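You operate a simulated robot arm through the tools that you are given. There is no shell and no other tool.

The job below is to be done with a simulated robot arm. You get a single attempt, and the scene is never put back.

## Task
File sheet 25, then sheet 32 in the open binder.
Fine: on its rings; snap them shut.

Only the result counts: the job must be done as asked and must still hold three seconds after the hand-in. Knocking over, shifting, dropping, spilling or breaking anything else fails it. Flat cloth is picked up by pressing the open fingertips on it (5 to 10 N) and closing them slowly along it; thin cloth reads only 2 to 8 mm in the jaws.

## Robot
A 7-joint arm with a two-finger parallel gripper, fixed in place. Base frame: the origin is at the foot of the arm, x ahead of it, y to its left, z up. Readings come in mm, rad, newtons and seconds.
Its first joint turns from -2.897 to 2.897 rad. Payload 4.4 kg.
The TCP is the grasp point between the finger pads, 23 mm short of the fingertips. In the tool frame z runs along the fingers and y along their closing line. Largest opening 94 mm; finger width 38, thickness 10; the body of the gripper, 54 by 96 mm, starts 39 mm behind the TCP.
Orientation is that of the tool frame in the base frame, as a unit quaternion [x, y, z, w]. With the fingers straight down and closing along the base's y, the tool's x points along the base's -x, its y along +y and its z along -z.

## Interface
- The arm moves only by the tool arm_command. Its argument "plan" is text: rows parted by semicolons, each of 6 numbers parted by spaces: the shift along the base's x, y, z in mm, then the turn, a rotation vector about the base's x, y, z in rad. In form: dx dy dz wx wy wz; .... A call has 1 to 20 rows; each row is the pose to reach, as a shift and turn from the pose commanded when the call began. "claw" is the finger opening in mm, from 0 to 94, set as the call begins (left out, the last holds). Each row takes 0.2 s and may step no farther than 50 mm and 0.15 rad from the row before; otherwise, or with a gripper value out of range, the whole call is refused. Where a pose cannot be reached the arm comes as near as it can. A force on the tool above 40 N (or 10 N above the force at the start of the call, whichever is more), or a blocked arm, ends the call early, and 0.2 s more pass. Each finger travels about 72 mm/s and halts on what it meets, pressing with about 32 N; the grip force reading is that of the motor and also rises with nothing between the fingers. The clock runs only during rows and for 0.2 s after the last one: add rows that repeat a pose to give the fingers time. It gives the time, the measured TCP pose, the force on the tool (base axes), the opening and the grip force at its end, in the units of the frame above (readings bear some noise), with the torque about the TCP (base axes, N m) and any sound that the robot's microphone picked up, and new pictures: "show" is both (left out), scene, wrist or none.
- Cameras (640 x 400 px; columns grow to the right, rows downward): "scene" is fixed at [50.7, -642.4, 1326.8]; the picture's right is [0.78, -0.63, 0.00], its down [-0.20, -0.25, -0.95] and it looks along [0.59, 0.74, -0.32] (base axes); focal length 320 px, centre (320, 200). "wrist" rides on the gripper at [86, 16, -74] in the tool frame; the picture's right is [-0.18, 0.98, 0.00], its down [-0.58, -0.11, -0.81] and it looks along [-0.79, -0.15, 0.59] (tool axes); focal length 243 px, centre (320, 200). There is no depth. A picture from a camera that has moved, and an enlarged one, comes with that camera's place and axes in the base frame and with its lens. The place of the scene camera against the robot may be out by one fixed shift of up to 12 mm in any direction.
- enlarge(camera, box): a new picture of the part [left, top, right, bottom] of that camera's present view, enlarged. The clock stands still meanwhile.
- sign_off(): hands the job in; it is judged then, once.

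Nothing tells you positions but the pictures and the camera data. Unless the task says otherwise, let go and move clear before handing in.

The tools are called by a JSON object that holds its "fn" and its "kwargs". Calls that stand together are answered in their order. arm_command: Moves the arm, as the interface text tells. Its arguments: {"type":"object","properties":{"plan":{"type":"string"},"claw":{"type":"number"},"show":{"type":"string","enum":["both","scene","wrist","none"]}},"required":["plan"]} The other tools are called the same way: enlarge (camera, box) takes an enlarged picture of a part of a camera's view; sign_off () hands the job in.

At the start:

```text
clock: 0.0
position: [657.9, 180.7, 992.6]
orientation: [0.0, 1.0, 0.0, 0.0]
contact_force: [-0.4, 0.5, -0.8]
wrist_torque: [0.01, 0.03, 0.03]
finger_gap: 94.0
finger_force: 0.0
```

scene: 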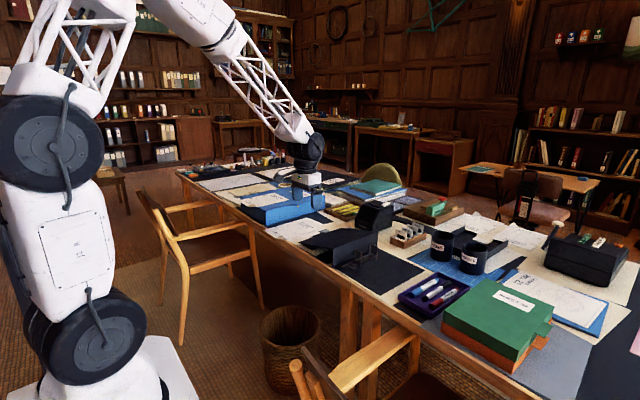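
wrist: 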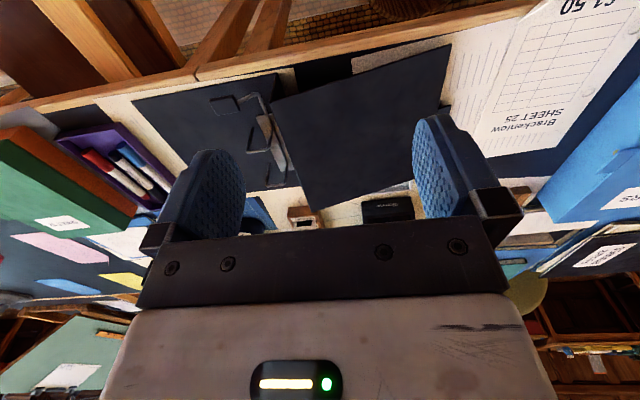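

The binder seems to lie open on the desk with its rings up, and sheet 25 lies beside it; I'll look closer at both views before moving.

{"fn": "enlarge", "kwargs": {"camera": "scene", "box": [180, 150, 420, 300]}}

{"fn": "enlarge", "kwargs": {"camera": "scene", "box": [380, 180, 640, 342]}}

{"fn": "enlarge", "kwargs": {"camera": "wrist", "box": [120, 20, 480, 245]}}

{"fn": "enlarge", "kwargs": {"camera": "wrist", "box": [400, 0, 640, 150]}}

```text
2.67 times, centred on (300, 225) of scene
camera zoom: at [50.7, -642.4, 1326.8], right [0.78, -0.63, 0.0], down [-0.2, -0.25, -0.95], along [0.59, 0.74, -0.32], focal length 855 px, centre (373, 133)
```

zoom: 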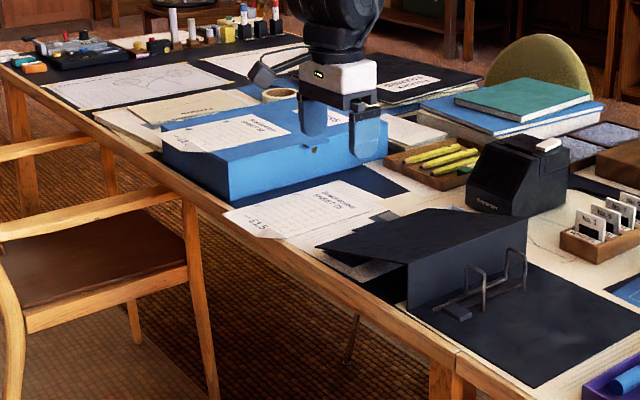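

```text
2.46 times, centred on (510, 261) of scene
camera zoom: at [50.7, -642.4, 1326.8], right [0.78, -0.63, 0.0], down [-0.2, -0.25, -0.95], along [0.59, 0.74, -0.32], focal length 789 px, centre (-148, 50)
```

zoom: 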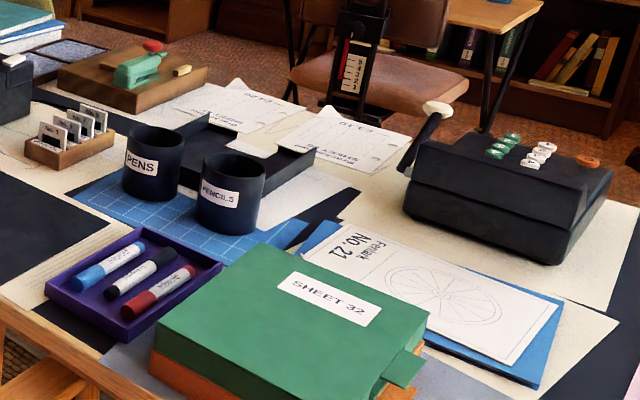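

```text
1.78 times, centred on (300, 132) of wrist
camera zoom: at [572.1, 197.2, 1067.5], right [0.18, 0.98, 0.0], down [0.58, -0.11, 0.81], along [0.79, -0.15, -0.59], focal length 431 px, centre (356, 320)
```

zoom: 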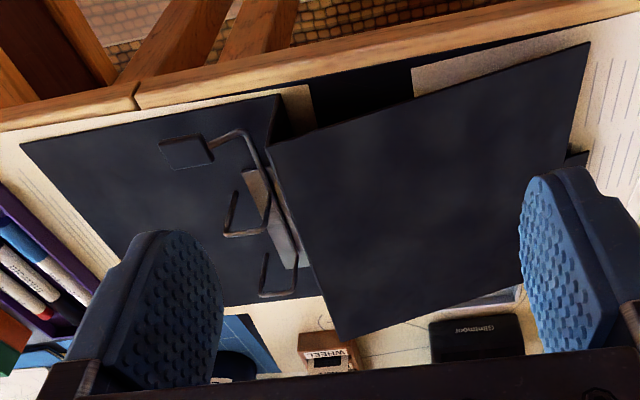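

```text
2.67 times, centred on (520, 75) of wrist
camera zoom: at [572.1, 197.2, 1067.5], right [0.18, 0.98, 0.0], down [0.58, -0.11, 0.81], along [0.79, -0.15, -0.59], focal length 647 px, centre (-213, 533)
```

zoom: 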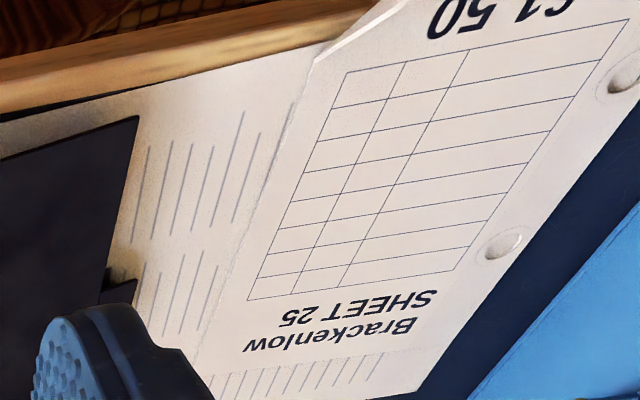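

The desk top is near z≈735, with the binder around x 700–950 and y -110 to 200. I'll look closer at the sheets, the green box marked "SHEET 32" and the ring mechanism.

{"fn": "enlarge", "kwargs": {"camera": "scene", "box": [300, 210, 420, 285]}}

{"fn": "enlarge", "kwargs": {"camera": "scene", "box": [420, 270, 580, 370]}}

{"fn": "enlarge", "kwargs": {"camera": "scene", "box": [430, 200, 570, 288]}}

{"fn": "enlarge", "kwargs": {"camera": "scene", "box": [230, 160, 350, 235]}}

{"fn": "enlarge", "kwargs": {"camera": "wrist", "box": [200, 80, 310, 200]}}

{"fn": "enlarge", "kwargs": {"camera": "wrist", "box": [480, 160, 640, 290]}}

{"fn": "enlarge", "kwargs": {"camera": "wrist", "box": [0, 110, 200, 400]}}

```text
5.33 times, centred on (360, 248) of scene
camera zoom: at [50.7, -642.4, 1326.8], right [0.78, -0.63, 0.0], down [-0.2, -0.25, -0.95], along [0.59, 0.74, -0.32], focal length 1710 px, centre (107, -53)
```

zoom: 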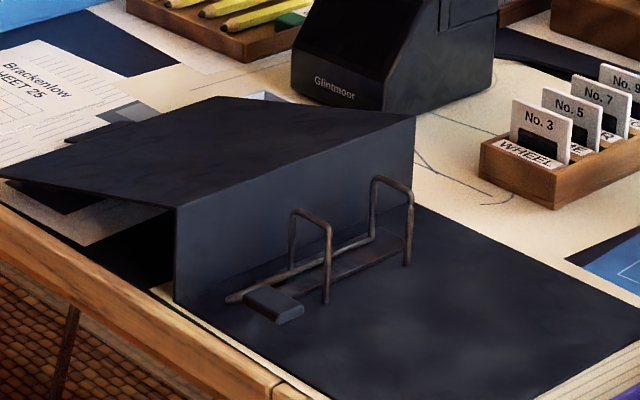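

```text
4.00 times, centred on (500, 320) of scene
camera zoom: at [50.7, -642.4, 1326.8], right [0.78, -0.63, 0.0], down [-0.2, -0.25, -0.95], along [0.59, 0.74, -0.32], focal length 1282 px, centre (-400, -280)
```

zoom: 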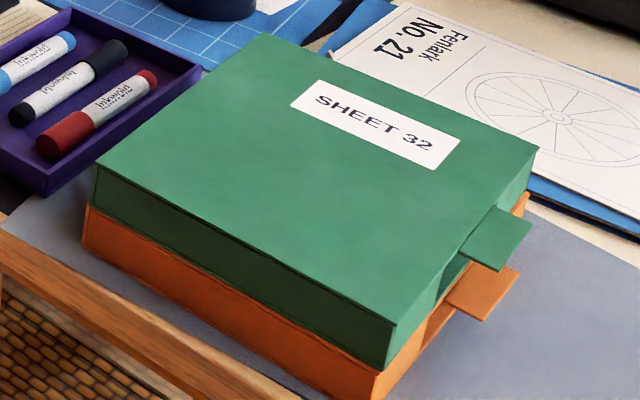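

```text
4.55 times, centred on (500, 244) of scene
camera zoom: at [50.7, -642.4, 1326.8], right [0.78, -0.63, 0.0], down [-0.2, -0.25, -0.95], along [0.59, 0.74, -0.32], focal length 1457 px, centre (-498, 0)
```

zoom: 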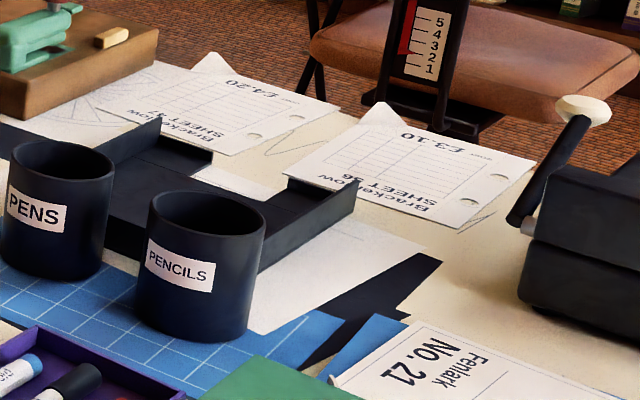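

```text
5.33 times, centred on (290, 198) of scene
camera zoom: at [50.7, -642.4, 1326.8], right [0.78, -0.63, 0.0], down [-0.2, -0.25, -0.95], along [0.59, 0.74, -0.32], focal length 1710 px, centre (480, 213)
```

zoom: 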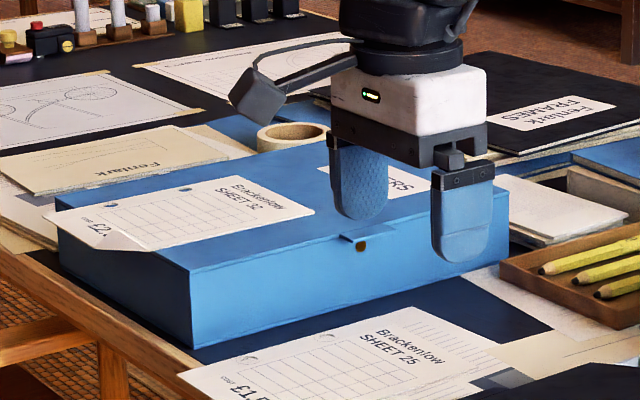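

```text
3.33 times, centred on (255, 140) of wrist
camera zoom: at [572.1, 197.2, 1067.5], right [0.18, 0.98, 0.0], down [0.58, -0.11, 0.81], along [0.79, -0.15, -0.59], focal length 809 px, centre (537, 400)
```

zoom: 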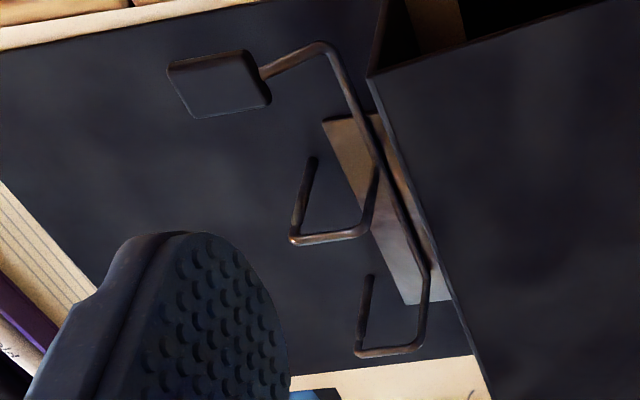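

```text
3.08 times, centred on (560, 225) of wrist
camera zoom: at [572.1, 197.2, 1067.5], right [0.18, 0.98, 0.0], down [0.58, -0.11, 0.81], along [0.79, -0.15, -0.59], focal length 746 px, centre (-418, 123)
```

zoom: 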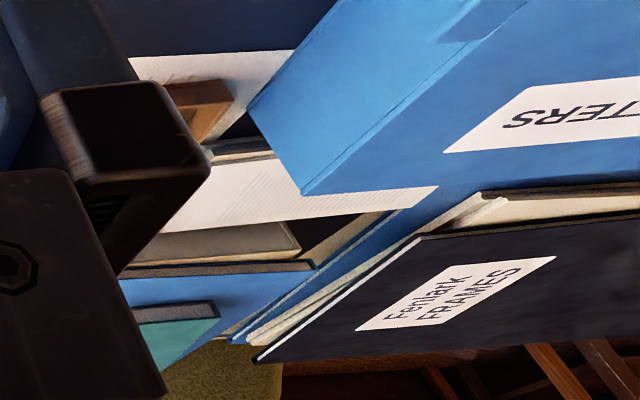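

```text
1.38 times, centred on (100, 255) of wrist
camera zoom: at [572.1, 197.2, 1067.5], right [0.18, 0.98, 0.0], down [0.58, -0.11, 0.81], along [0.79, -0.15, -0.59], focal length 335 px, centre (623, 124)
```

zoom: 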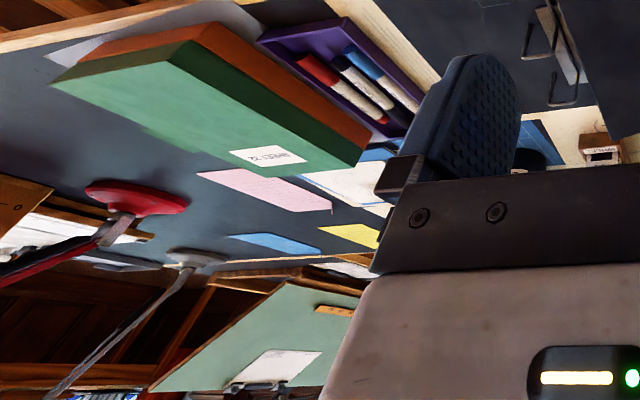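

The rings look like two wire arches on a plate by the spine, near (780, 40–86) and (860, 40–86), with a lever pad at the near end. Other sheets (36, 37, 32?) are lying about too. I'll move the wrist camera in closer to see whether the rings are open.

{"fn": "arm_command", "kwargs": {"plan": "-40 -30 0 0 0 0; -68 -70 -15 0 0 0; -78 -110 -40 0 0 0; -78 -120 -80 0 0 0; -78 -120 -80 0 0 0"}}

{"fn": "enlarge", "kwargs": {"camera": "scene", "box": [225, 165, 305, 215]}}

{"fn": "enlarge", "kwargs": {"camera": "scene", "box": [340, 235, 400, 275]}}

```text
refused: row 2 steps farther than a row can; nothing moved
```

```text
8.00 times, centred on (265, 190) of scene
camera zoom: at [50.7, -642.4, 1326.8], right [0.78, -0.63, 0.0], down [-0.2, -0.25, -0.95], along [0.59, 0.74, -0.32], focal length 2564 px, centre (760, 280)
```

zoom: 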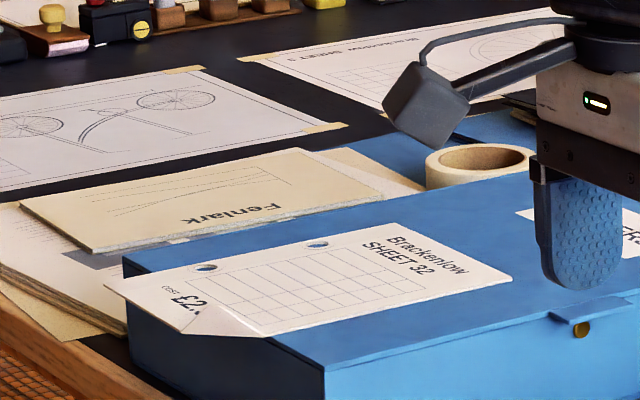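

```text
10.00 times, centred on (370, 255) of scene
camera zoom: at [50.7, -642.4, 1326.8], right [0.78, -0.63, 0.0], down [-0.2, -0.25, -0.95], along [0.59, 0.74, -0.32], focal length 3205 px, centre (-180, -350)
```

zoom: 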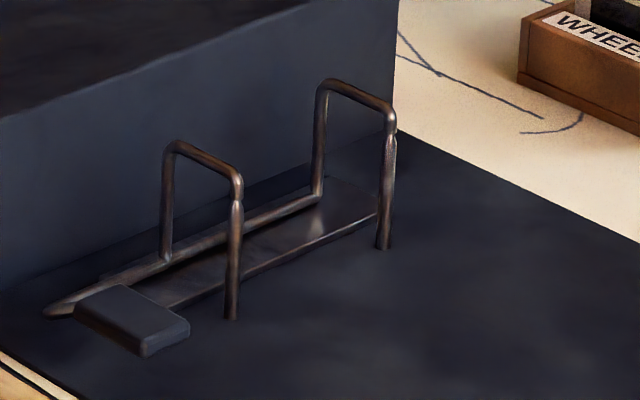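

The arches currently meet the pointed posts, so the rings are shut and I'll have to lift the lever first. A sheet on the blue box reads "SHEET 32" or "92", which needs checking. I'll move the wrist camera closer with smaller steps.

{"fn": "arm_command", "kwargs": {"plan": "-35 -30 0 0 0 0; -65 -65 -10 0 0 0; -78 -100 -40 0 0 0; -78 -120 -80 0 0 0; -78 -120 -80 0 0 0"}}

{"fn": "enlarge", "kwargs": {"camera": "wrist", "box": [160, 0, 480, 200]}}

{"fn": "enlarge", "kwargs": {"camera": "scene", "box": [265, 180, 305, 205]}}

```text
clock: 1.2
position: [583.0, 61.0, 912.4]
orientation: [0.0, 1.0, 0.0, 0.0]
contact_force: [0.0, -0.1, -0.7]
wrist_torque: [0.04, -0.03, 0.02]
finger_gap: 94.1
finger_force: 0.1
camera wrist: at [496.8, 77.5, 986.9], right [0.18, 0.98, 0.0], down [0.58, -0.11, 0.81], along [0.79, -0.15, -0.59], focal length 243 px, centre (320, 200)
```

scene: 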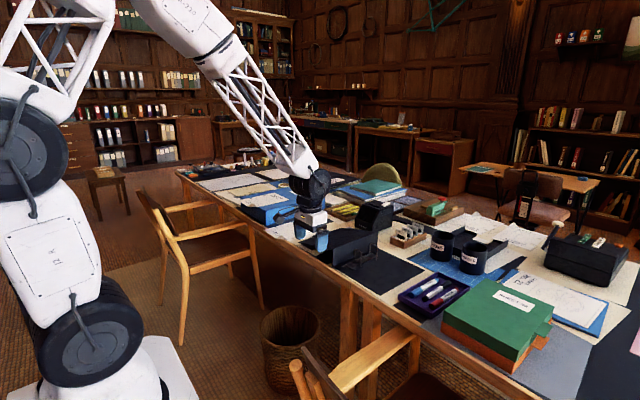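
wrist: 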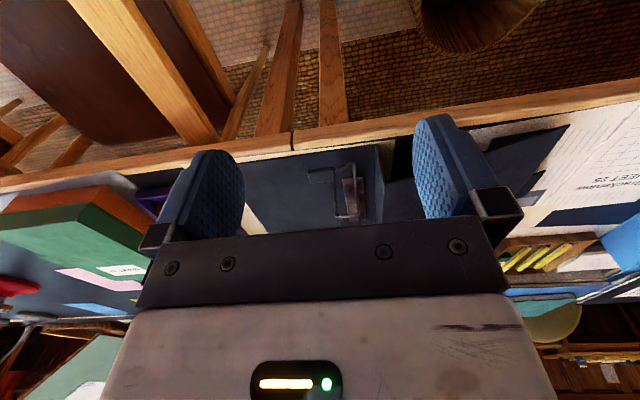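

```text
2.00 times, centred on (320, 100) of wrist
camera zoom: at [496.8, 77.5, 986.9], right [0.18, 0.98, 0.0], down [0.58, -0.11, 0.81], along [0.79, -0.15, -0.59], focal length 485 px, centre (320, 400)
```

zoom: 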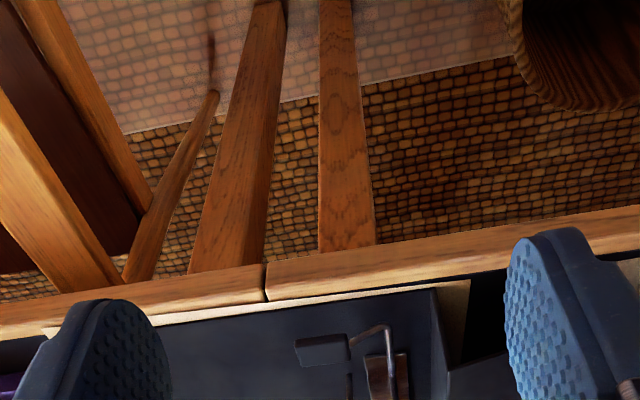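

```text
16.00 times, centred on (285, 192) of scene
camera zoom: at [50.7, -642.4, 1326.8], right [0.78, -0.63, 0.0], down [-0.2, -0.25, -0.95], along [0.59, 0.74, -0.32], focal length 5129 px, centre (880, 320)
```

zoom: 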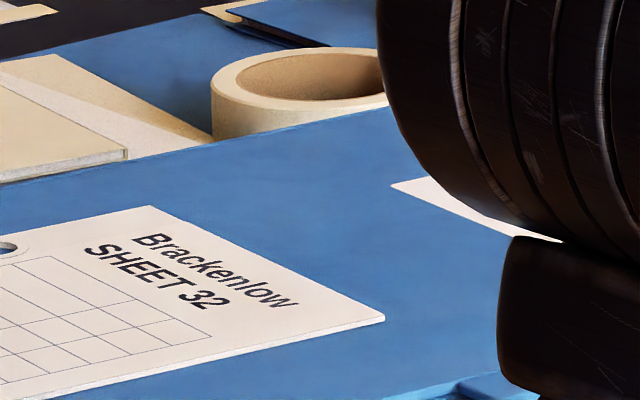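

The sheet on the blue box clearly reads "Brackenlow SHEET 32", so that's the second sheet. I triangulate the lever pad at about (736, 34, 768). I'll zoom on the rings and on the gripper to calibrate the scene camera.

{"fn": "enlarge", "kwargs": {"camera": "wrist", "box": [290, 150, 410, 225]}}

{"fn": "enlarge", "kwargs": {"camera": "scene", "box": [285, 200, 349, 260]}}

{"fn": "enlarge", "kwargs": {"camera": "scene", "box": [260, 200, 340, 250]}}

```text
5.33 times, centred on (350, 188) of wrist
camera zoom: at [496.8, 77.5, 986.9], right [0.18, 0.98, 0.0], down [0.58, -0.11, 0.81], along [0.79, -0.15, -0.59], focal length 1294 px, centre (160, 267)
```

zoom: 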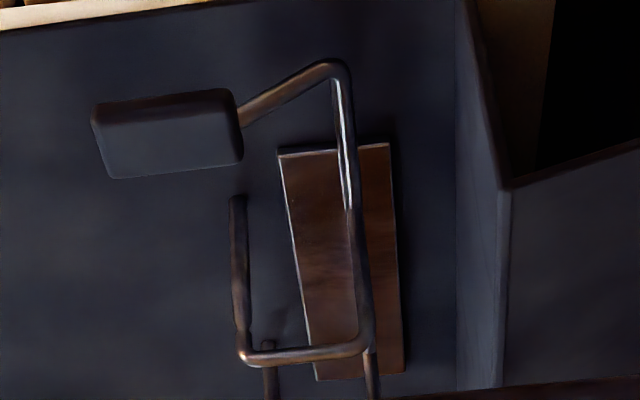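

```text
6.67 times, centred on (317, 230) of scene
camera zoom: at [50.7, -642.4, 1326.8], right [0.78, -0.63, 0.0], down [-0.2, -0.25, -0.95], along [0.59, 0.74, -0.32], focal length 2137 px, centre (340, 0)
```

zoom: 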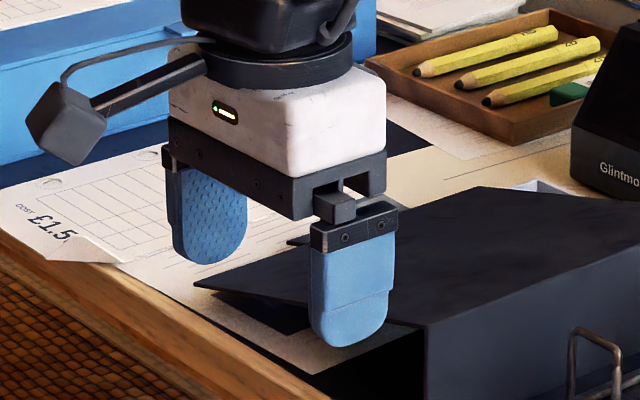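

```text
8.00 times, centred on (300, 225) of scene
camera zoom: at [50.7, -642.4, 1326.8], right [0.78, -0.63, 0.0], down [-0.2, -0.25, -0.95], along [0.59, 0.74, -0.32], focal length 2564 px, centre (480, 0)
```

zoom: 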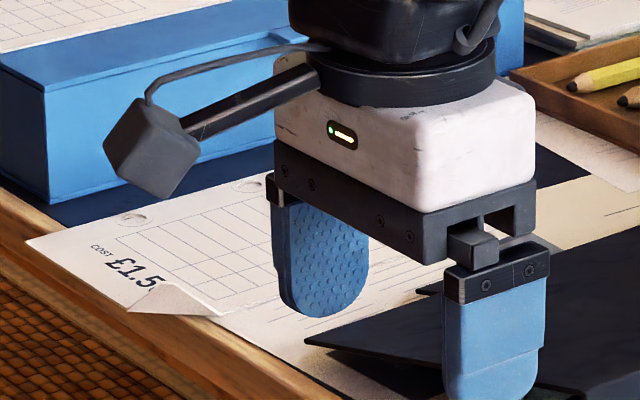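

From the two wrist views, the posts stand at about (795.5, 45) and (875, 45) and reach z≈797. The arch hinge bar is at (y 78, z 752.5) and the lever pad at (736, 34, 768). Sheet 25's holes look to be near (748, 540) and (828, 540), so next I'll look at its curled corner.

{"fn": "arm_command", "kwargs": {"plan": "2 45 8 0 0 0; 4 92 16 0 0 0; 7 139 24 0 0 0; 10 186 32 0 0 0; 12 233 38 0 0 0; 15 280 44 0 0 0; 18 327 48 0 0 0; 20 369 48 0 0 0; 20 369 48 0 0 0"}}

{"fn": "enlarge", "kwargs": {"camera": "wrist", "box": [240, 40, 440, 240]}}

{"fn": "enlarge", "kwargs": {"camera": "scene", "box": [260, 215, 300, 240]}}

```text
clock: 3.2
position: [601.9, 429.2, 963.8]
orientation: [-0.001, 1.0, 0.0, 0.0]
contact_force: [-0.4, 1.2, -0.5]
wrist_torque: [0.01, -0.01, -0.01]
finger_gap: 93.8
finger_force: 0.1
camera wrist: at [515.5, 446.5, 1037.7], right [0.18, 0.98, 0.0], down [0.58, -0.11, 0.81], along [0.79, -0.15, -0.59], focal length 243 px, centre (320, 200)
```

scene: 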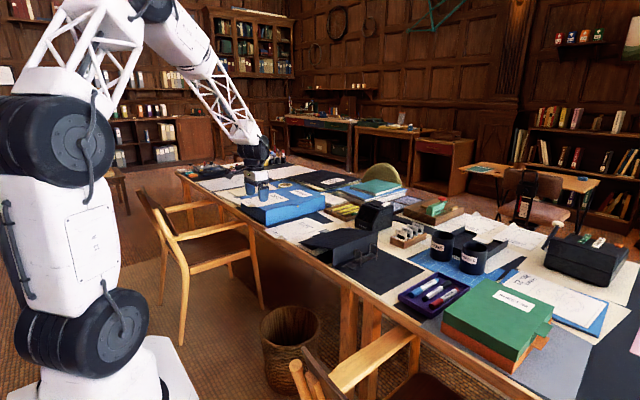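
wrist: 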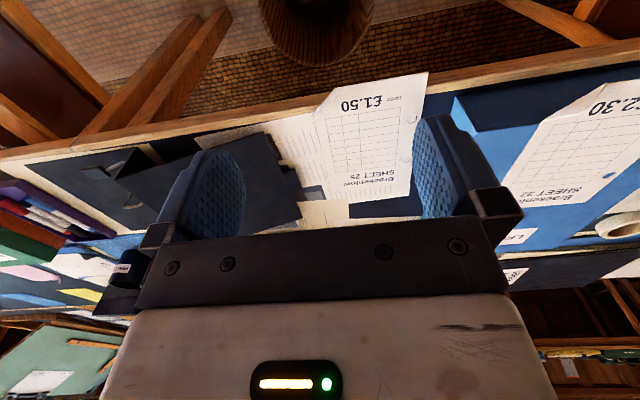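

```text
2.00 times, centred on (340, 140) of wrist
camera zoom: at [515.5, 446.5, 1037.7], right [0.18, 0.98, 0.0], down [0.58, -0.11, 0.81], along [0.79, -0.15, -0.59], focal length 485 px, centre (280, 320)
```

zoom: 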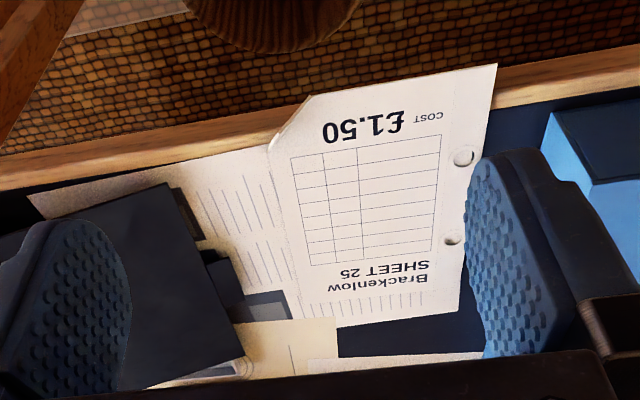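

```text
16.00 times, centred on (280, 228) of scene
camera zoom: at [50.7, -642.4, 1326.8], right [0.78, -0.63, 0.0], down [-0.2, -0.25, -0.95], along [0.59, 0.74, -0.32], focal length 5129 px, centre (960, -240)
```

zoom: 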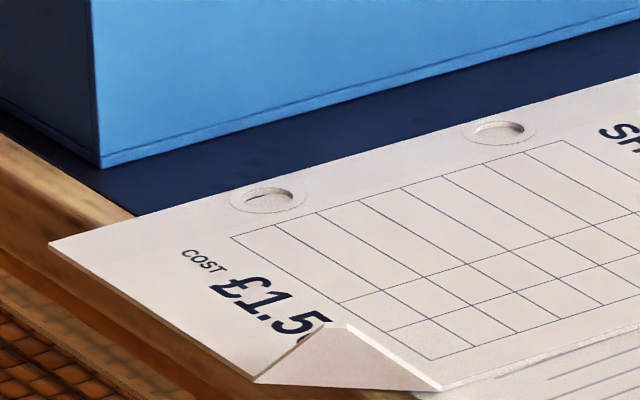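

Sheet 25 lies at z≈740 with holes near (747, 536) and (825, 536). Its folded-up corner flap runs from (681, 438) to (711, 403) and makes a good grip. First I'll open the rings, so I'm moving above the lever pad and turning the fingers to close along x.

{"fn": "arm_command", "kwargs": {"plan": "12 -36 -6 0 0 -0.143; 24 -72 -12 0 0 -0.286; 36 -108 -18 0 0 -0.429; 48 -144 -24 0 0 -0.571; 60 -180 -29 0 0 -0.714; 72 -216 -35 0 0 -0.857; 84 -252 -41 0 0 -1.0; 96 -288 -47 0 0 -1.142; 108 -324 -53 0 0 -1.285; 120 -360 -59 0 0 -1.428; 132 -396 -64 0 0 -1.5708; 132 -396 -64 0 0 -1.5708"}}

{"fn": "enlarge", "kwargs": {"camera": "scene", "box": [300, 195, 420, 275]}}

```text
clock: 5.8
position: [734.7, 30.7, 897.6]
orientation: [0.708, 0.706, -0.001, 0.0]
contact_force: [-0.4, -0.3, 0.1]
wrist_torque: [0.01, 0.01, 0.01]
finger_gap: 94.1
finger_force: 0.0
camera wrist: at [750.6, 117.6, 971.9], right [0.98, -0.19, 0.0], down [-0.11, -0.58, 0.81], along [-0.15, -0.79, -0.59], focal length 243 px, centre (320, 200)
```

scene: 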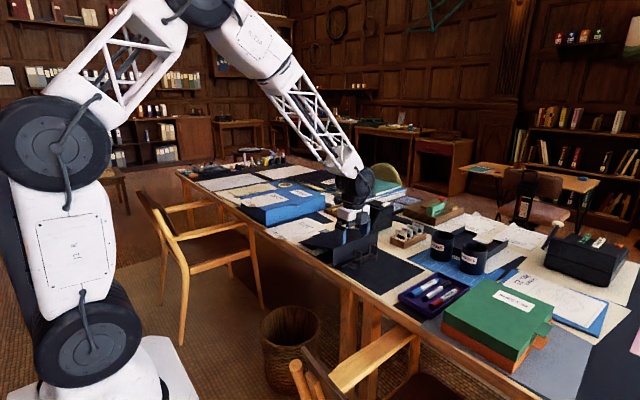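
wrist: 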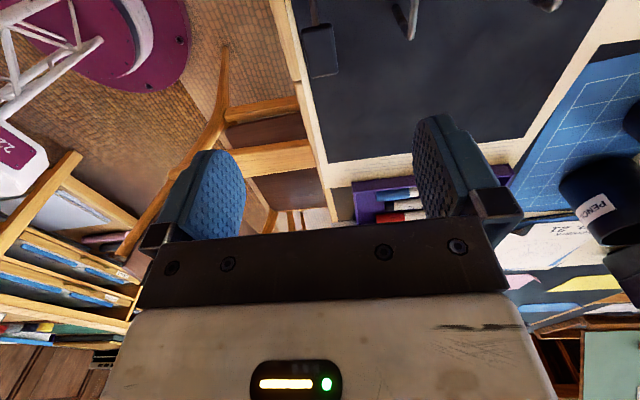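

```text
5.00 times, centred on (360, 235) of scene
camera zoom: at [50.7, -642.4, 1326.8], right [0.78, -0.63, 0.0], down [-0.2, -0.25, -0.95], along [0.59, 0.74, -0.32], focal length 1603 px, centre (120, 25)
```

zoom: 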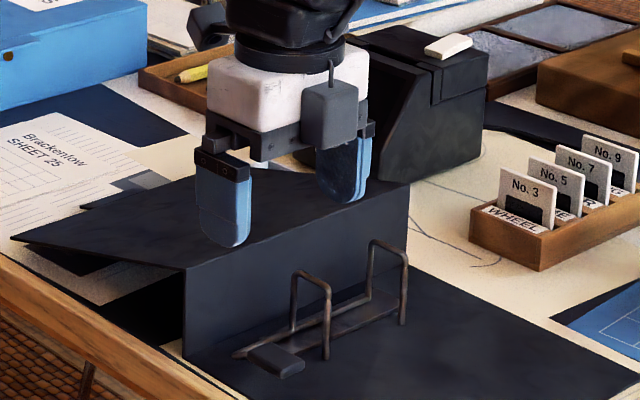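

The tool is now over the lever pad with its fingers closing along x. I see a box mounted on the hand's -y side, so I'll check its size before tilting the tool.

{"fn": "enlarge", "kwargs": {"camera": "scene", "box": [325, 165, 389, 245]}}

{"fn": "enlarge", "kwargs": {"camera": "scene", "box": [335, 235, 405, 279]}}

{"fn": "enlarge", "kwargs": {"camera": "wrist", "box": [270, 0, 430, 100]}}

```text
5.00 times, centred on (357, 205) of scene
camera zoom: at [50.7, -642.4, 1326.8], right [0.78, -0.63, 0.0], down [-0.2, -0.25, -0.95], along [0.59, 0.74, -0.32], focal length 1603 px, centre (135, 175)
```

zoom: 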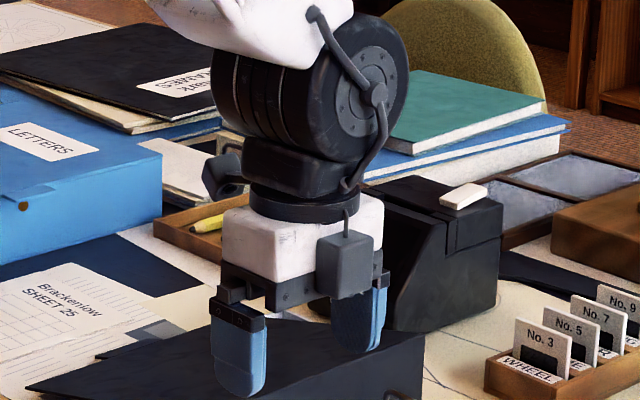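

```text
9.09 times, centred on (370, 257) of scene
camera zoom: at [50.7, -642.4, 1326.8], right [0.78, -0.63, 0.0], down [-0.2, -0.25, -0.95], along [0.59, 0.74, -0.32], focal length 2914 px, centre (-134, -318)
```

zoom: 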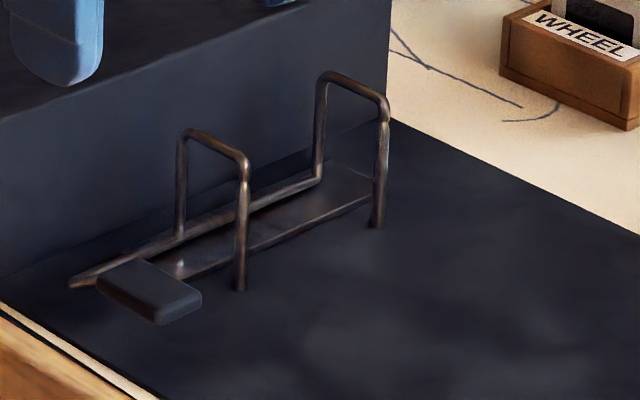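

```text
4.00 times, centred on (350, 50) of wrist
camera zoom: at [750.6, 117.6, 971.9], right [0.98, -0.19, 0.0], down [-0.11, -0.58, 0.81], along [-0.15, -0.79, -0.59], focal length 970 px, centre (200, 800)
```

zoom: 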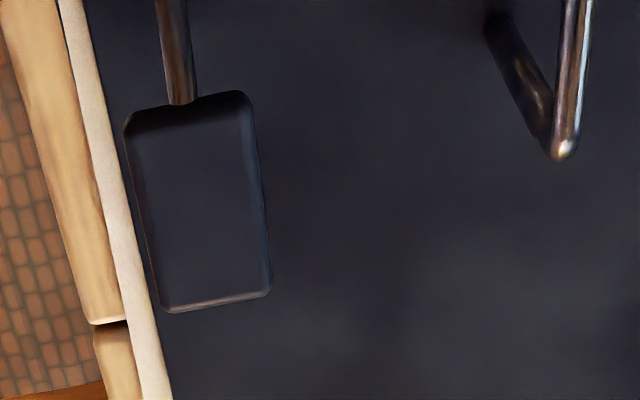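

The box on the hand clears the binder if I tilt only about 0.6 rad. I'll tilt the tool to point down and toward +y, set the opening to 50 mm and go to a pre-grasp point about 100 mm back from the lever pad.

{"fn": "arm_command", "kwargs": {"plan": "0 -14 0 0.15 0 0; 0 -28 -10 0.3 0 0; 0 -42 -25 0.45 0 0; 1 -55 -44 0.6 0 0; 1 -55 -44 0.6 0 0; 1 -55 -44 0.6 0 0", "claw": 50}}

{"fn": "enlarge", "kwargs": {"camera": "scene", "box": [325, 195, 405, 275]}}

{"fn": "enlarge", "kwargs": {"camera": "wrist", "box": [220, 0, 420, 200]}}

```text
clock: 7.2
position: [733.2, -22.2, 852.9]
orientation: [0.676, 0.675, 0.21, -0.209]
contact_force: [1.2, 0.2, 0.0]
wrist_torque: [0.03, -0.03, 0.03]
finger_gap: 49.9
finger_force: 0.0
camera wrist: at [749.6, 7.3, 962.9], right [0.98, -0.15, -0.1], down [-0.11, -0.94, 0.34], along [-0.15, -0.32, -0.94], focal length 243 px, centre (320, 200)
```

scene: 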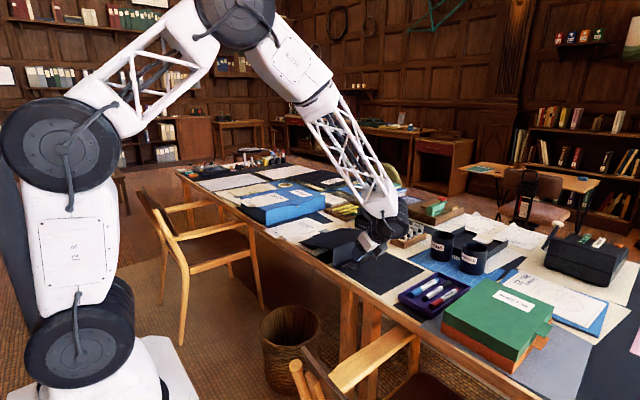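
wrist: 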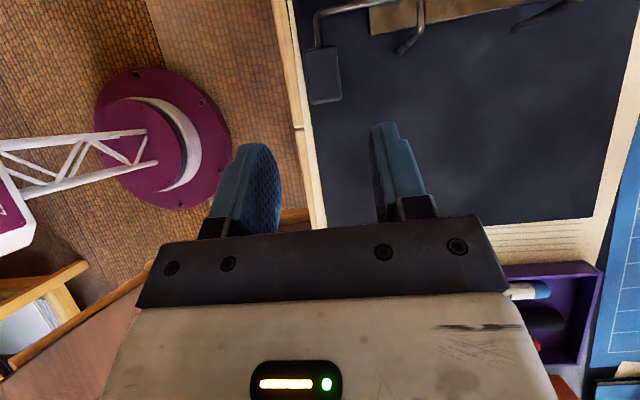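

```text
5.00 times, centred on (365, 235) of scene
camera zoom: at [50.7, -642.4, 1326.8], right [0.78, -0.63, 0.0], down [-0.2, -0.25, -0.95], along [0.59, 0.74, -0.32], focal length 1603 px, centre (95, 25)
```

zoom: 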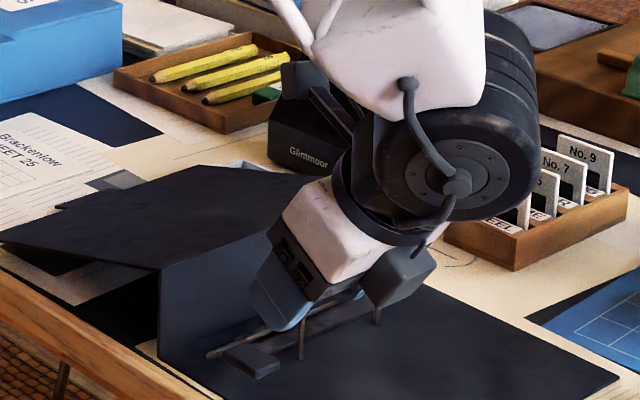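

```text
2.00 times, centred on (320, 100) of wrist
camera zoom: at [749.6, 7.3, 962.9], right [0.98, -0.15, -0.1], down [-0.11, -0.94, 0.34], along [-0.15, -0.32, -0.94], focal length 485 px, centre (320, 400)
```

zoom: 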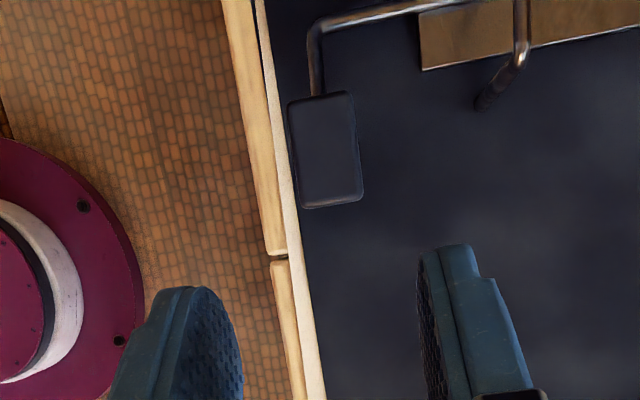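

The lever pad is lined up ahead of the open fingers. I'll advance along the tool axis so the fingers straddle it.

{"fn": "arm_command", "kwargs": {"plan": "1 18 -27 0 0 0; 2 36.6 -54 0 0 0; 2.6 46 -68 0 0 0; 2.6 54.9 -81.6 0 0 0; 2.6 54.9 -81.6 0 0 0"}}

{"fn": "enlarge", "kwargs": {"camera": "scene", "box": [330, 225, 394, 275]}}

{"fn": "enlarge", "kwargs": {"camera": "wrist", "box": [220, 0, 420, 200]}}

```text
clock: 8.4
position: [737.1, 33.2, 771.2]
orientation: [0.675, 0.675, 0.21, -0.21]
contact_force: [-0.7, -4.6, 11.4]
wrist_torque: [-0.13, -0.26, -0.17]
finger_gap: 49.6
finger_force: 0.0
camera wrist: at [753.0, 63.9, 883.0], right [0.98, -0.15, -0.1], down [-0.11, -0.94, 0.34], along [-0.15, -0.32, -0.94], focal length 243 px, centre (320, 200)
```

scene: 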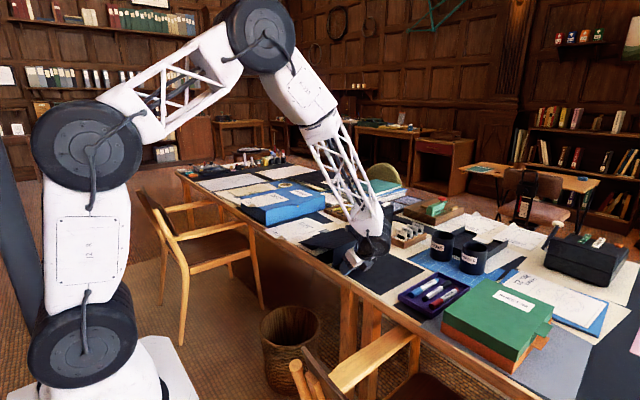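
wrist: 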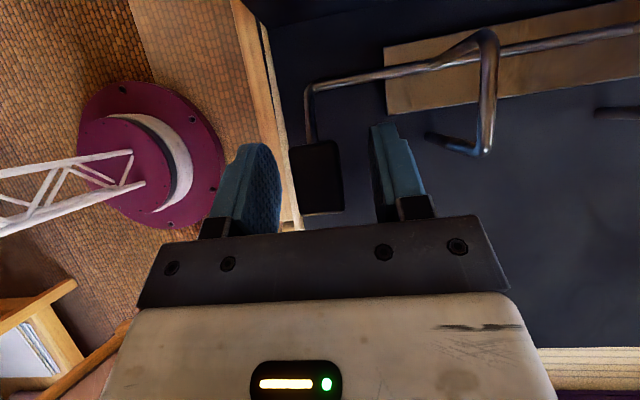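

```text
8.00 times, centred on (362, 250) of scene
camera zoom: at [50.7, -642.4, 1326.8], right [0.78, -0.63, 0.0], down [-0.2, -0.25, -0.95], along [0.59, 0.74, -0.32], focal length 2564 px, centre (-16, -200)
```

zoom: 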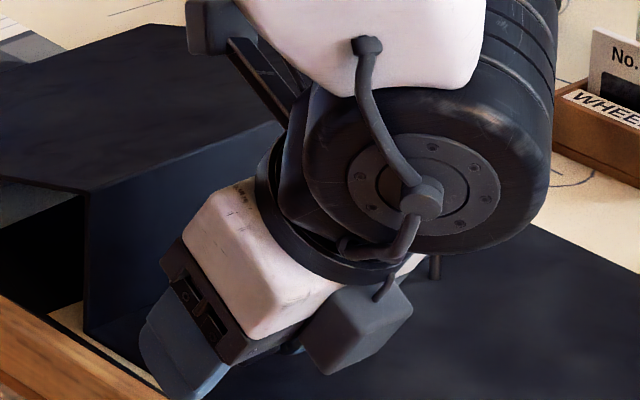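

```text
2.00 times, centred on (320, 100) of wrist
camera zoom: at [753.0, 63.9, 883.0], right [0.98, -0.15, -0.1], down [-0.11, -0.94, 0.34], along [-0.15, -0.32, -0.94], focal length 485 px, centre (320, 400)
```

zoom: 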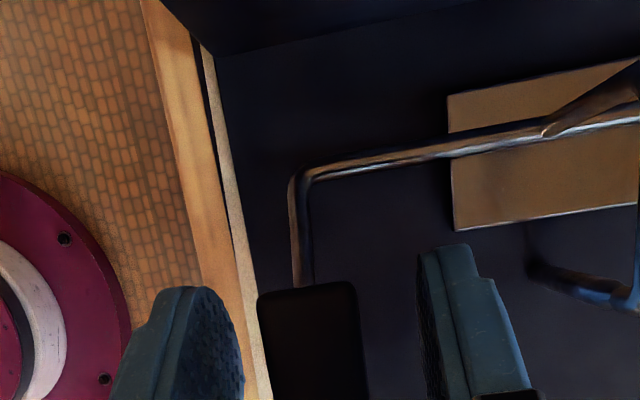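

I feel 11 N from the +x finger's corner touching the cover at z≈742, so I'll lift 4 mm and then close on the lever pad.

{"fn": "arm_command", "kwargs": {"plan": "-1 0 4.5 0 0 0; -1 0 4.5 0 0 0", "show": "none"}}

{"fn": "arm_command", "kwargs": {"plan": "0 0 0 0 0 0; 0 0 0 0 0 0; 0 0 0 0 0 0; 0 0 0 0 0 0", "claw": 10, "show": "wrist"}}

```text
clock: 9.0
position: [734.9, 34.3, 777.7]
orientation: [0.675, 0.676, 0.209, -0.209]
contact_force: [-0.2, 0.0, 0.2]
wrist_torque: [0.03, -0.01, 0.02]
finger_gap: 49.9
finger_force: 0.1
```

```text
clock: 10.0
position: [735.9, 33.4, 777.0]
orientation: [0.675, 0.675, 0.209, -0.21]
contact_force: [0.0, 1.9, -0.9]
wrist_torque: [-0.01, 0.0, 0.06]
finger_gap: 23.7
finger_force: 31.6
camera wrist: at [751.8, 63.9, 887.1], right [0.98, -0.15, -0.1], down [-0.11, -0.94, 0.34], along [-0.15, -0.32, -0.94], focal length 243 px, centre (320, 200)
```

wrist: 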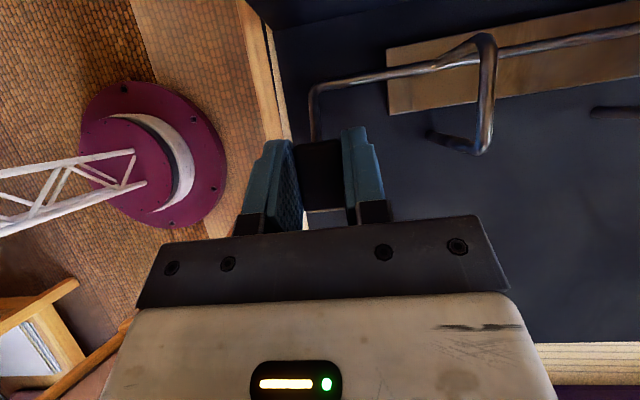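

The fingers hold the lever pad (gap 23.7 mm). I'll swing it up around the hinge bar at (y 78, z 752.5), starting with about 0.36 rad and watching the forces.

{"fn": "arm_command", "kwargs": {"plan": "0 1.6 2.6 -0.06 0 0; 0 3.25 5.2 -0.12 0 0; 0 5.1 7.6 -0.18 0 0; 0 7.1 9.9 -0.24 0 0; 0 9.2 12.1 -0.30 0 0; 0 11.5 14.1 -0.36 0 0"}}

{"fn": "enlarge", "kwargs": {"camera": "scene", "box": [330, 225, 410, 275]}}

```text
clock: 11.4
position: [734.4, 45.3, 790.5]
orientation: [0.703, 0.702, 0.084, -0.085]
contact_force: [-0.1, -2.1, -0.3]
wrist_torque: [-0.08, 0.04, 0.24]
finger_gap: 23.5
finger_force: 31.8
camera wrist: at [751.3, 111.6, 883.4], right [0.98, -0.18, -0.04], down [-0.11, -0.76, 0.65], along [-0.15, -0.63, -0.76], focal length 243 px, centre (320, 200)
```

scene: 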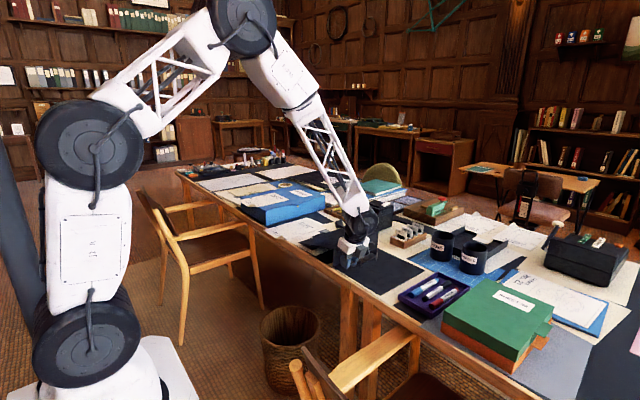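
wrist: 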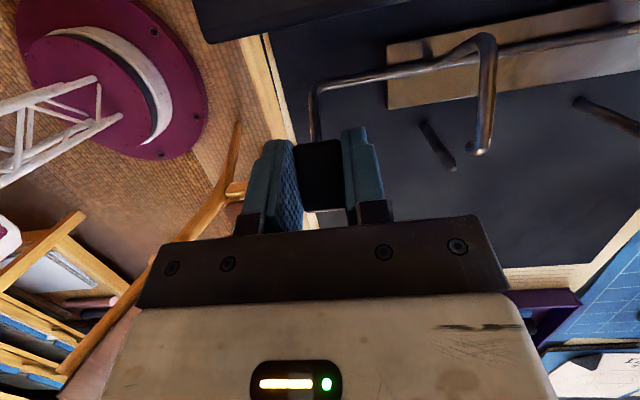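

```text
8.00 times, centred on (370, 250) of scene
camera zoom: at [50.7, -642.4, 1326.8], right [0.78, -0.63, 0.0], down [-0.2, -0.25, -0.95], along [0.59, 0.74, -0.32], focal length 2564 px, centre (-80, -200)
```

zoom: 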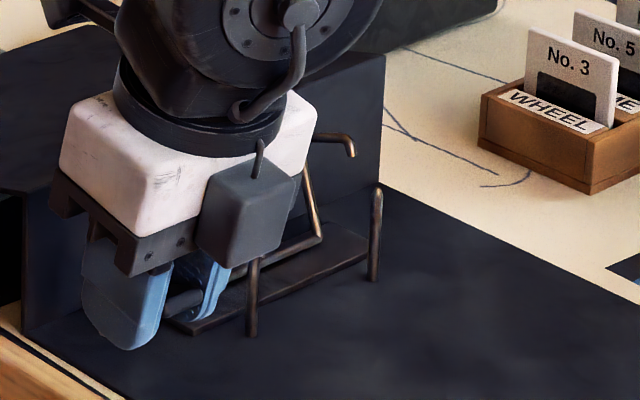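

The arches swing away from the posts with almost no force. I'll continue the swing to about 0.84 rad total.

{"fn": "arm_command", "kwargs": {"plan": "0 2.4 1.9 -0.06 0 0; 0 4.85 3.7 -0.12 0 0; 0 7.5 5.3 -0.18 0 0; 0 10.1 6.8 -0.24 0 0; 0 12.9 8.1 -0.30 0 0; 0 15.7 9.2 -0.36 0 0; 0 18.6 10.2 -0.42 0 0"}}

{"fn": "enlarge", "kwargs": {"camera": "scene", "box": [330, 225, 410, 275]}}

```text
clock: 13.0
position: [736.6, 63.9, 799.9]
orientation: [0.705, 0.703, -0.064, 0.064]
contact_force: [0.0, 2.5, 7.1]
wrist_torque: [0.19, 0.24, 0.22]
finger_gap: 23.6
finger_force: 31.5
camera wrist: at [752.0, 162.2, 857.8], right [0.98, -0.18, 0.03], down [-0.11, -0.43, 0.9], along [-0.15, -0.89, -0.44], focal length 243 px, centre (320, 200)
```

scene: 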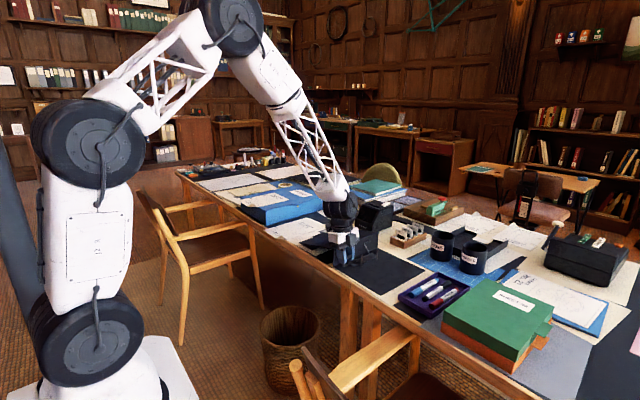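
wrist: 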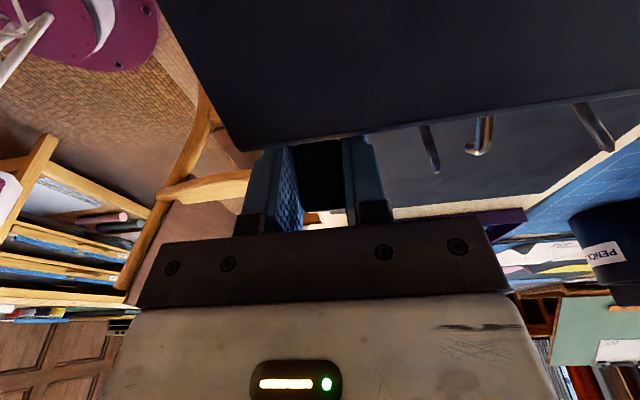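

```text
8.00 times, centred on (370, 250) of scene
camera zoom: at [50.7, -642.4, 1326.8], right [0.78, -0.63, 0.0], down [-0.2, -0.25, -0.95], along [0.59, 0.74, -0.32], focal length 2564 px, centre (-80, -200)
```

zoom: 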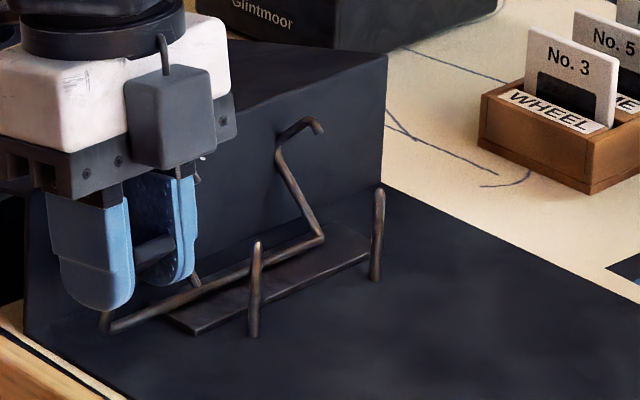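

The rings are open by about 0.78 rad and the posts stand free. I'll let go of the lever and see if it stays open.

{"fn": "arm_command", "kwargs": {"plan": "0 0 0 0 0 0; 0 0 0 0 0 0; 0 0 0 0 0 0", "claw": 46, "show": "none"}}

{"fn": "enlarge", "kwargs": {"camera": "scene", "box": [330, 225, 410, 275]}}

```text
clock: 13.8
position: [733.3, 62.6, 800.2]
orientation: [0.705, 0.703, -0.064, 0.064]
contact_force: [0.2, 0.4, -0.2]
wrist_torque: [-0.01, 0.03, 0.03]
finger_gap: 46.1
finger_force: 0.0
```

```text
8.00 times, centred on (370, 250) of scene
camera zoom: at [50.7, -642.4, 1326.8], right [0.78, -0.63, 0.0], down [-0.2, -0.25, -0.95], along [0.59, 0.74, -0.32], focal length 2564 px, centre (-80, -200)
```

zoom: 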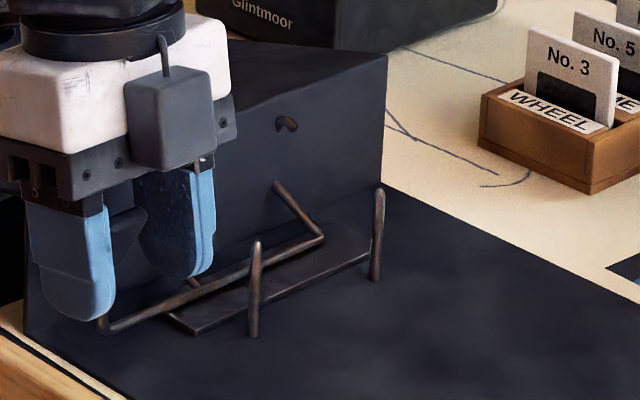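

When released, the lever sprang fully open: the arches now lean back into the spine and both posts are free. I'll retract upward and level the tool.

{"fn": "arm_command", "kwargs": {"plan": "0 4 22 0 0 0; 0 9 48 0 0 0; 0 13 75 0 0 0; 0 13 110 0.09 0 0; 0 13 140 0.182 0 0; 0 13 140 0.182 0 0", "claw": 60}}

{"fn": "enlarge", "kwargs": {"camera": "scene", "box": [330, 225, 410, 275]}}

{"fn": "enlarge", "kwargs": {"camera": "wrist", "box": [240, 0, 640, 200]}}

```text
clock: 15.2
position: [734.4, 75.1, 939.2]
orientation: [0.708, 0.707, 0.001, -0.002]
contact_force: [-0.2, 0.1, 0.6]
wrist_torque: [0.03, -0.05, -0.02]
finger_gap: 60.2
finger_force: 0.1
camera wrist: at [750.9, 162.1, 1012.1], right [0.98, -0.18, 0.0], down [-0.11, -0.58, 0.8], along [-0.15, -0.79, -0.59], focal length 243 px, centre (320, 200)
```

scene: 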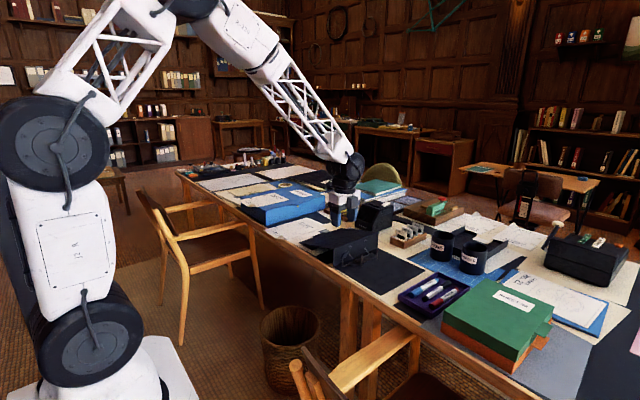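
wrist: 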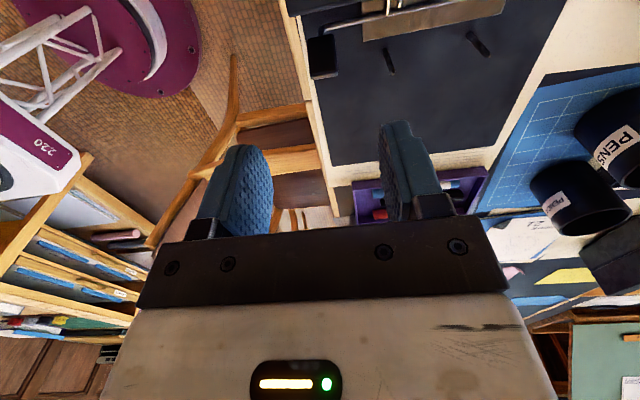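

```text
8.00 times, centred on (370, 250) of scene
camera zoom: at [50.7, -642.4, 1326.8], right [0.78, -0.63, 0.0], down [-0.2, -0.25, -0.95], along [0.59, 0.74, -0.32], focal length 2564 px, centre (-80, -200)
```

zoom: 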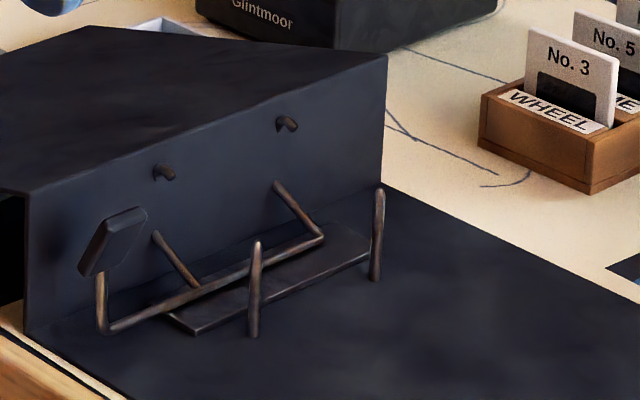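

```text
1.60 times, centred on (440, 100) of wrist
camera zoom: at [750.9, 162.1, 1012.1], right [0.98, -0.18, 0.0], down [-0.11, -0.58, 0.8], along [-0.15, -0.79, -0.59], focal length 388 px, centre (128, 360)
```

zoom: 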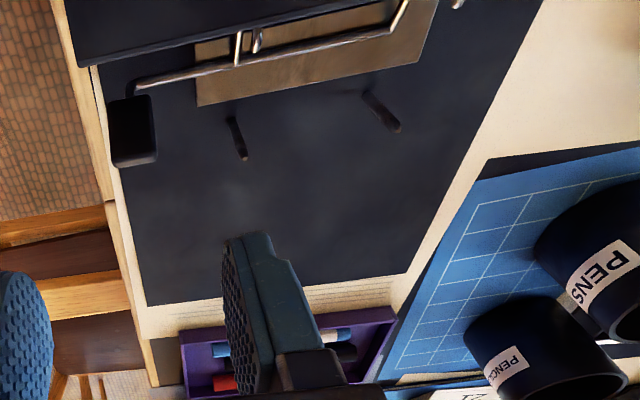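

The rings are fully open with the posts at about (795.5, 44.7) and (875, 44.2), tips near z≈794. Next I'll move toward sheet 25 and turn the hand the long way round so the wrist camera can watch the holes; I'll check the arm can follow that.

{"fn": "arm_command", "kwargs": {"plan": "-5 20 5 0 0 0.146; -10 40 8 0 0 0.292; -15 60 10 0 0 0.438; -20 80 12 0 0 0.585; -25 100 14 0 0 0.731; -30 120 16 0 0 0.877; -35 140 18 0 0 1.023; -40 160 20 0 0 1.169; -45 180 20 0 0 1.315; -50 200 20 0 0 1.462; -55 220 20 0 0 1.608; -60 240 20 0 0 1.754; -65 260 20 0 0 1.9; -65 260 20 0 0 1.9"}}

```text
clock: 18.2
position: [669.7, 339.3, 961.7]
orientation: [-0.163, 0.987, 0.0, 0.0]
contact_force: [-0.5, 1.1, -1.2]
wrist_torque: [0.01, 0.03, 0.03]
finger_gap: 59.8
finger_force: 0.1
camera wrist: at [583.4, 326.2, 1036.6], right [-0.14, 0.99, 0.0], down [0.59, 0.09, 0.81], along [0.8, 0.12, -0.59], focal length 243 px, centre (320, 200)
```

scene: 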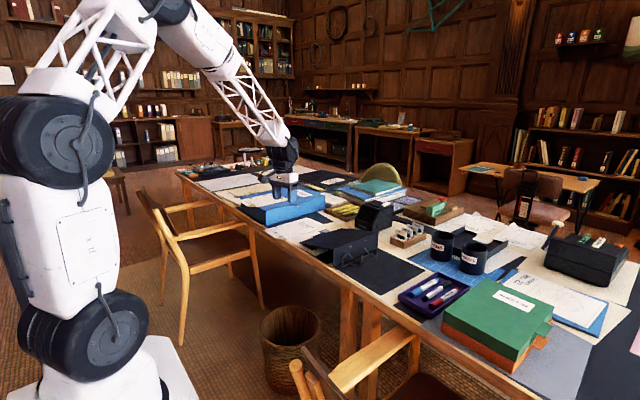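
wrist: 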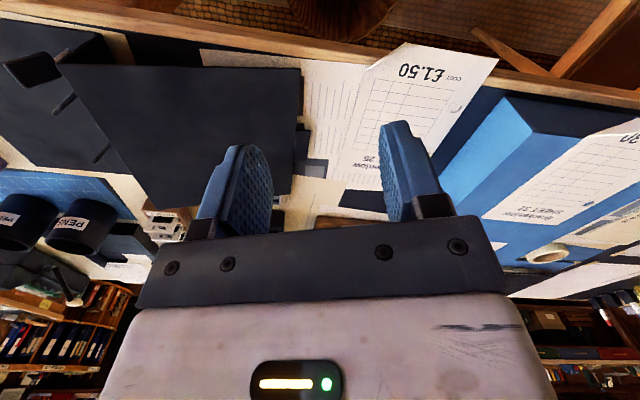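

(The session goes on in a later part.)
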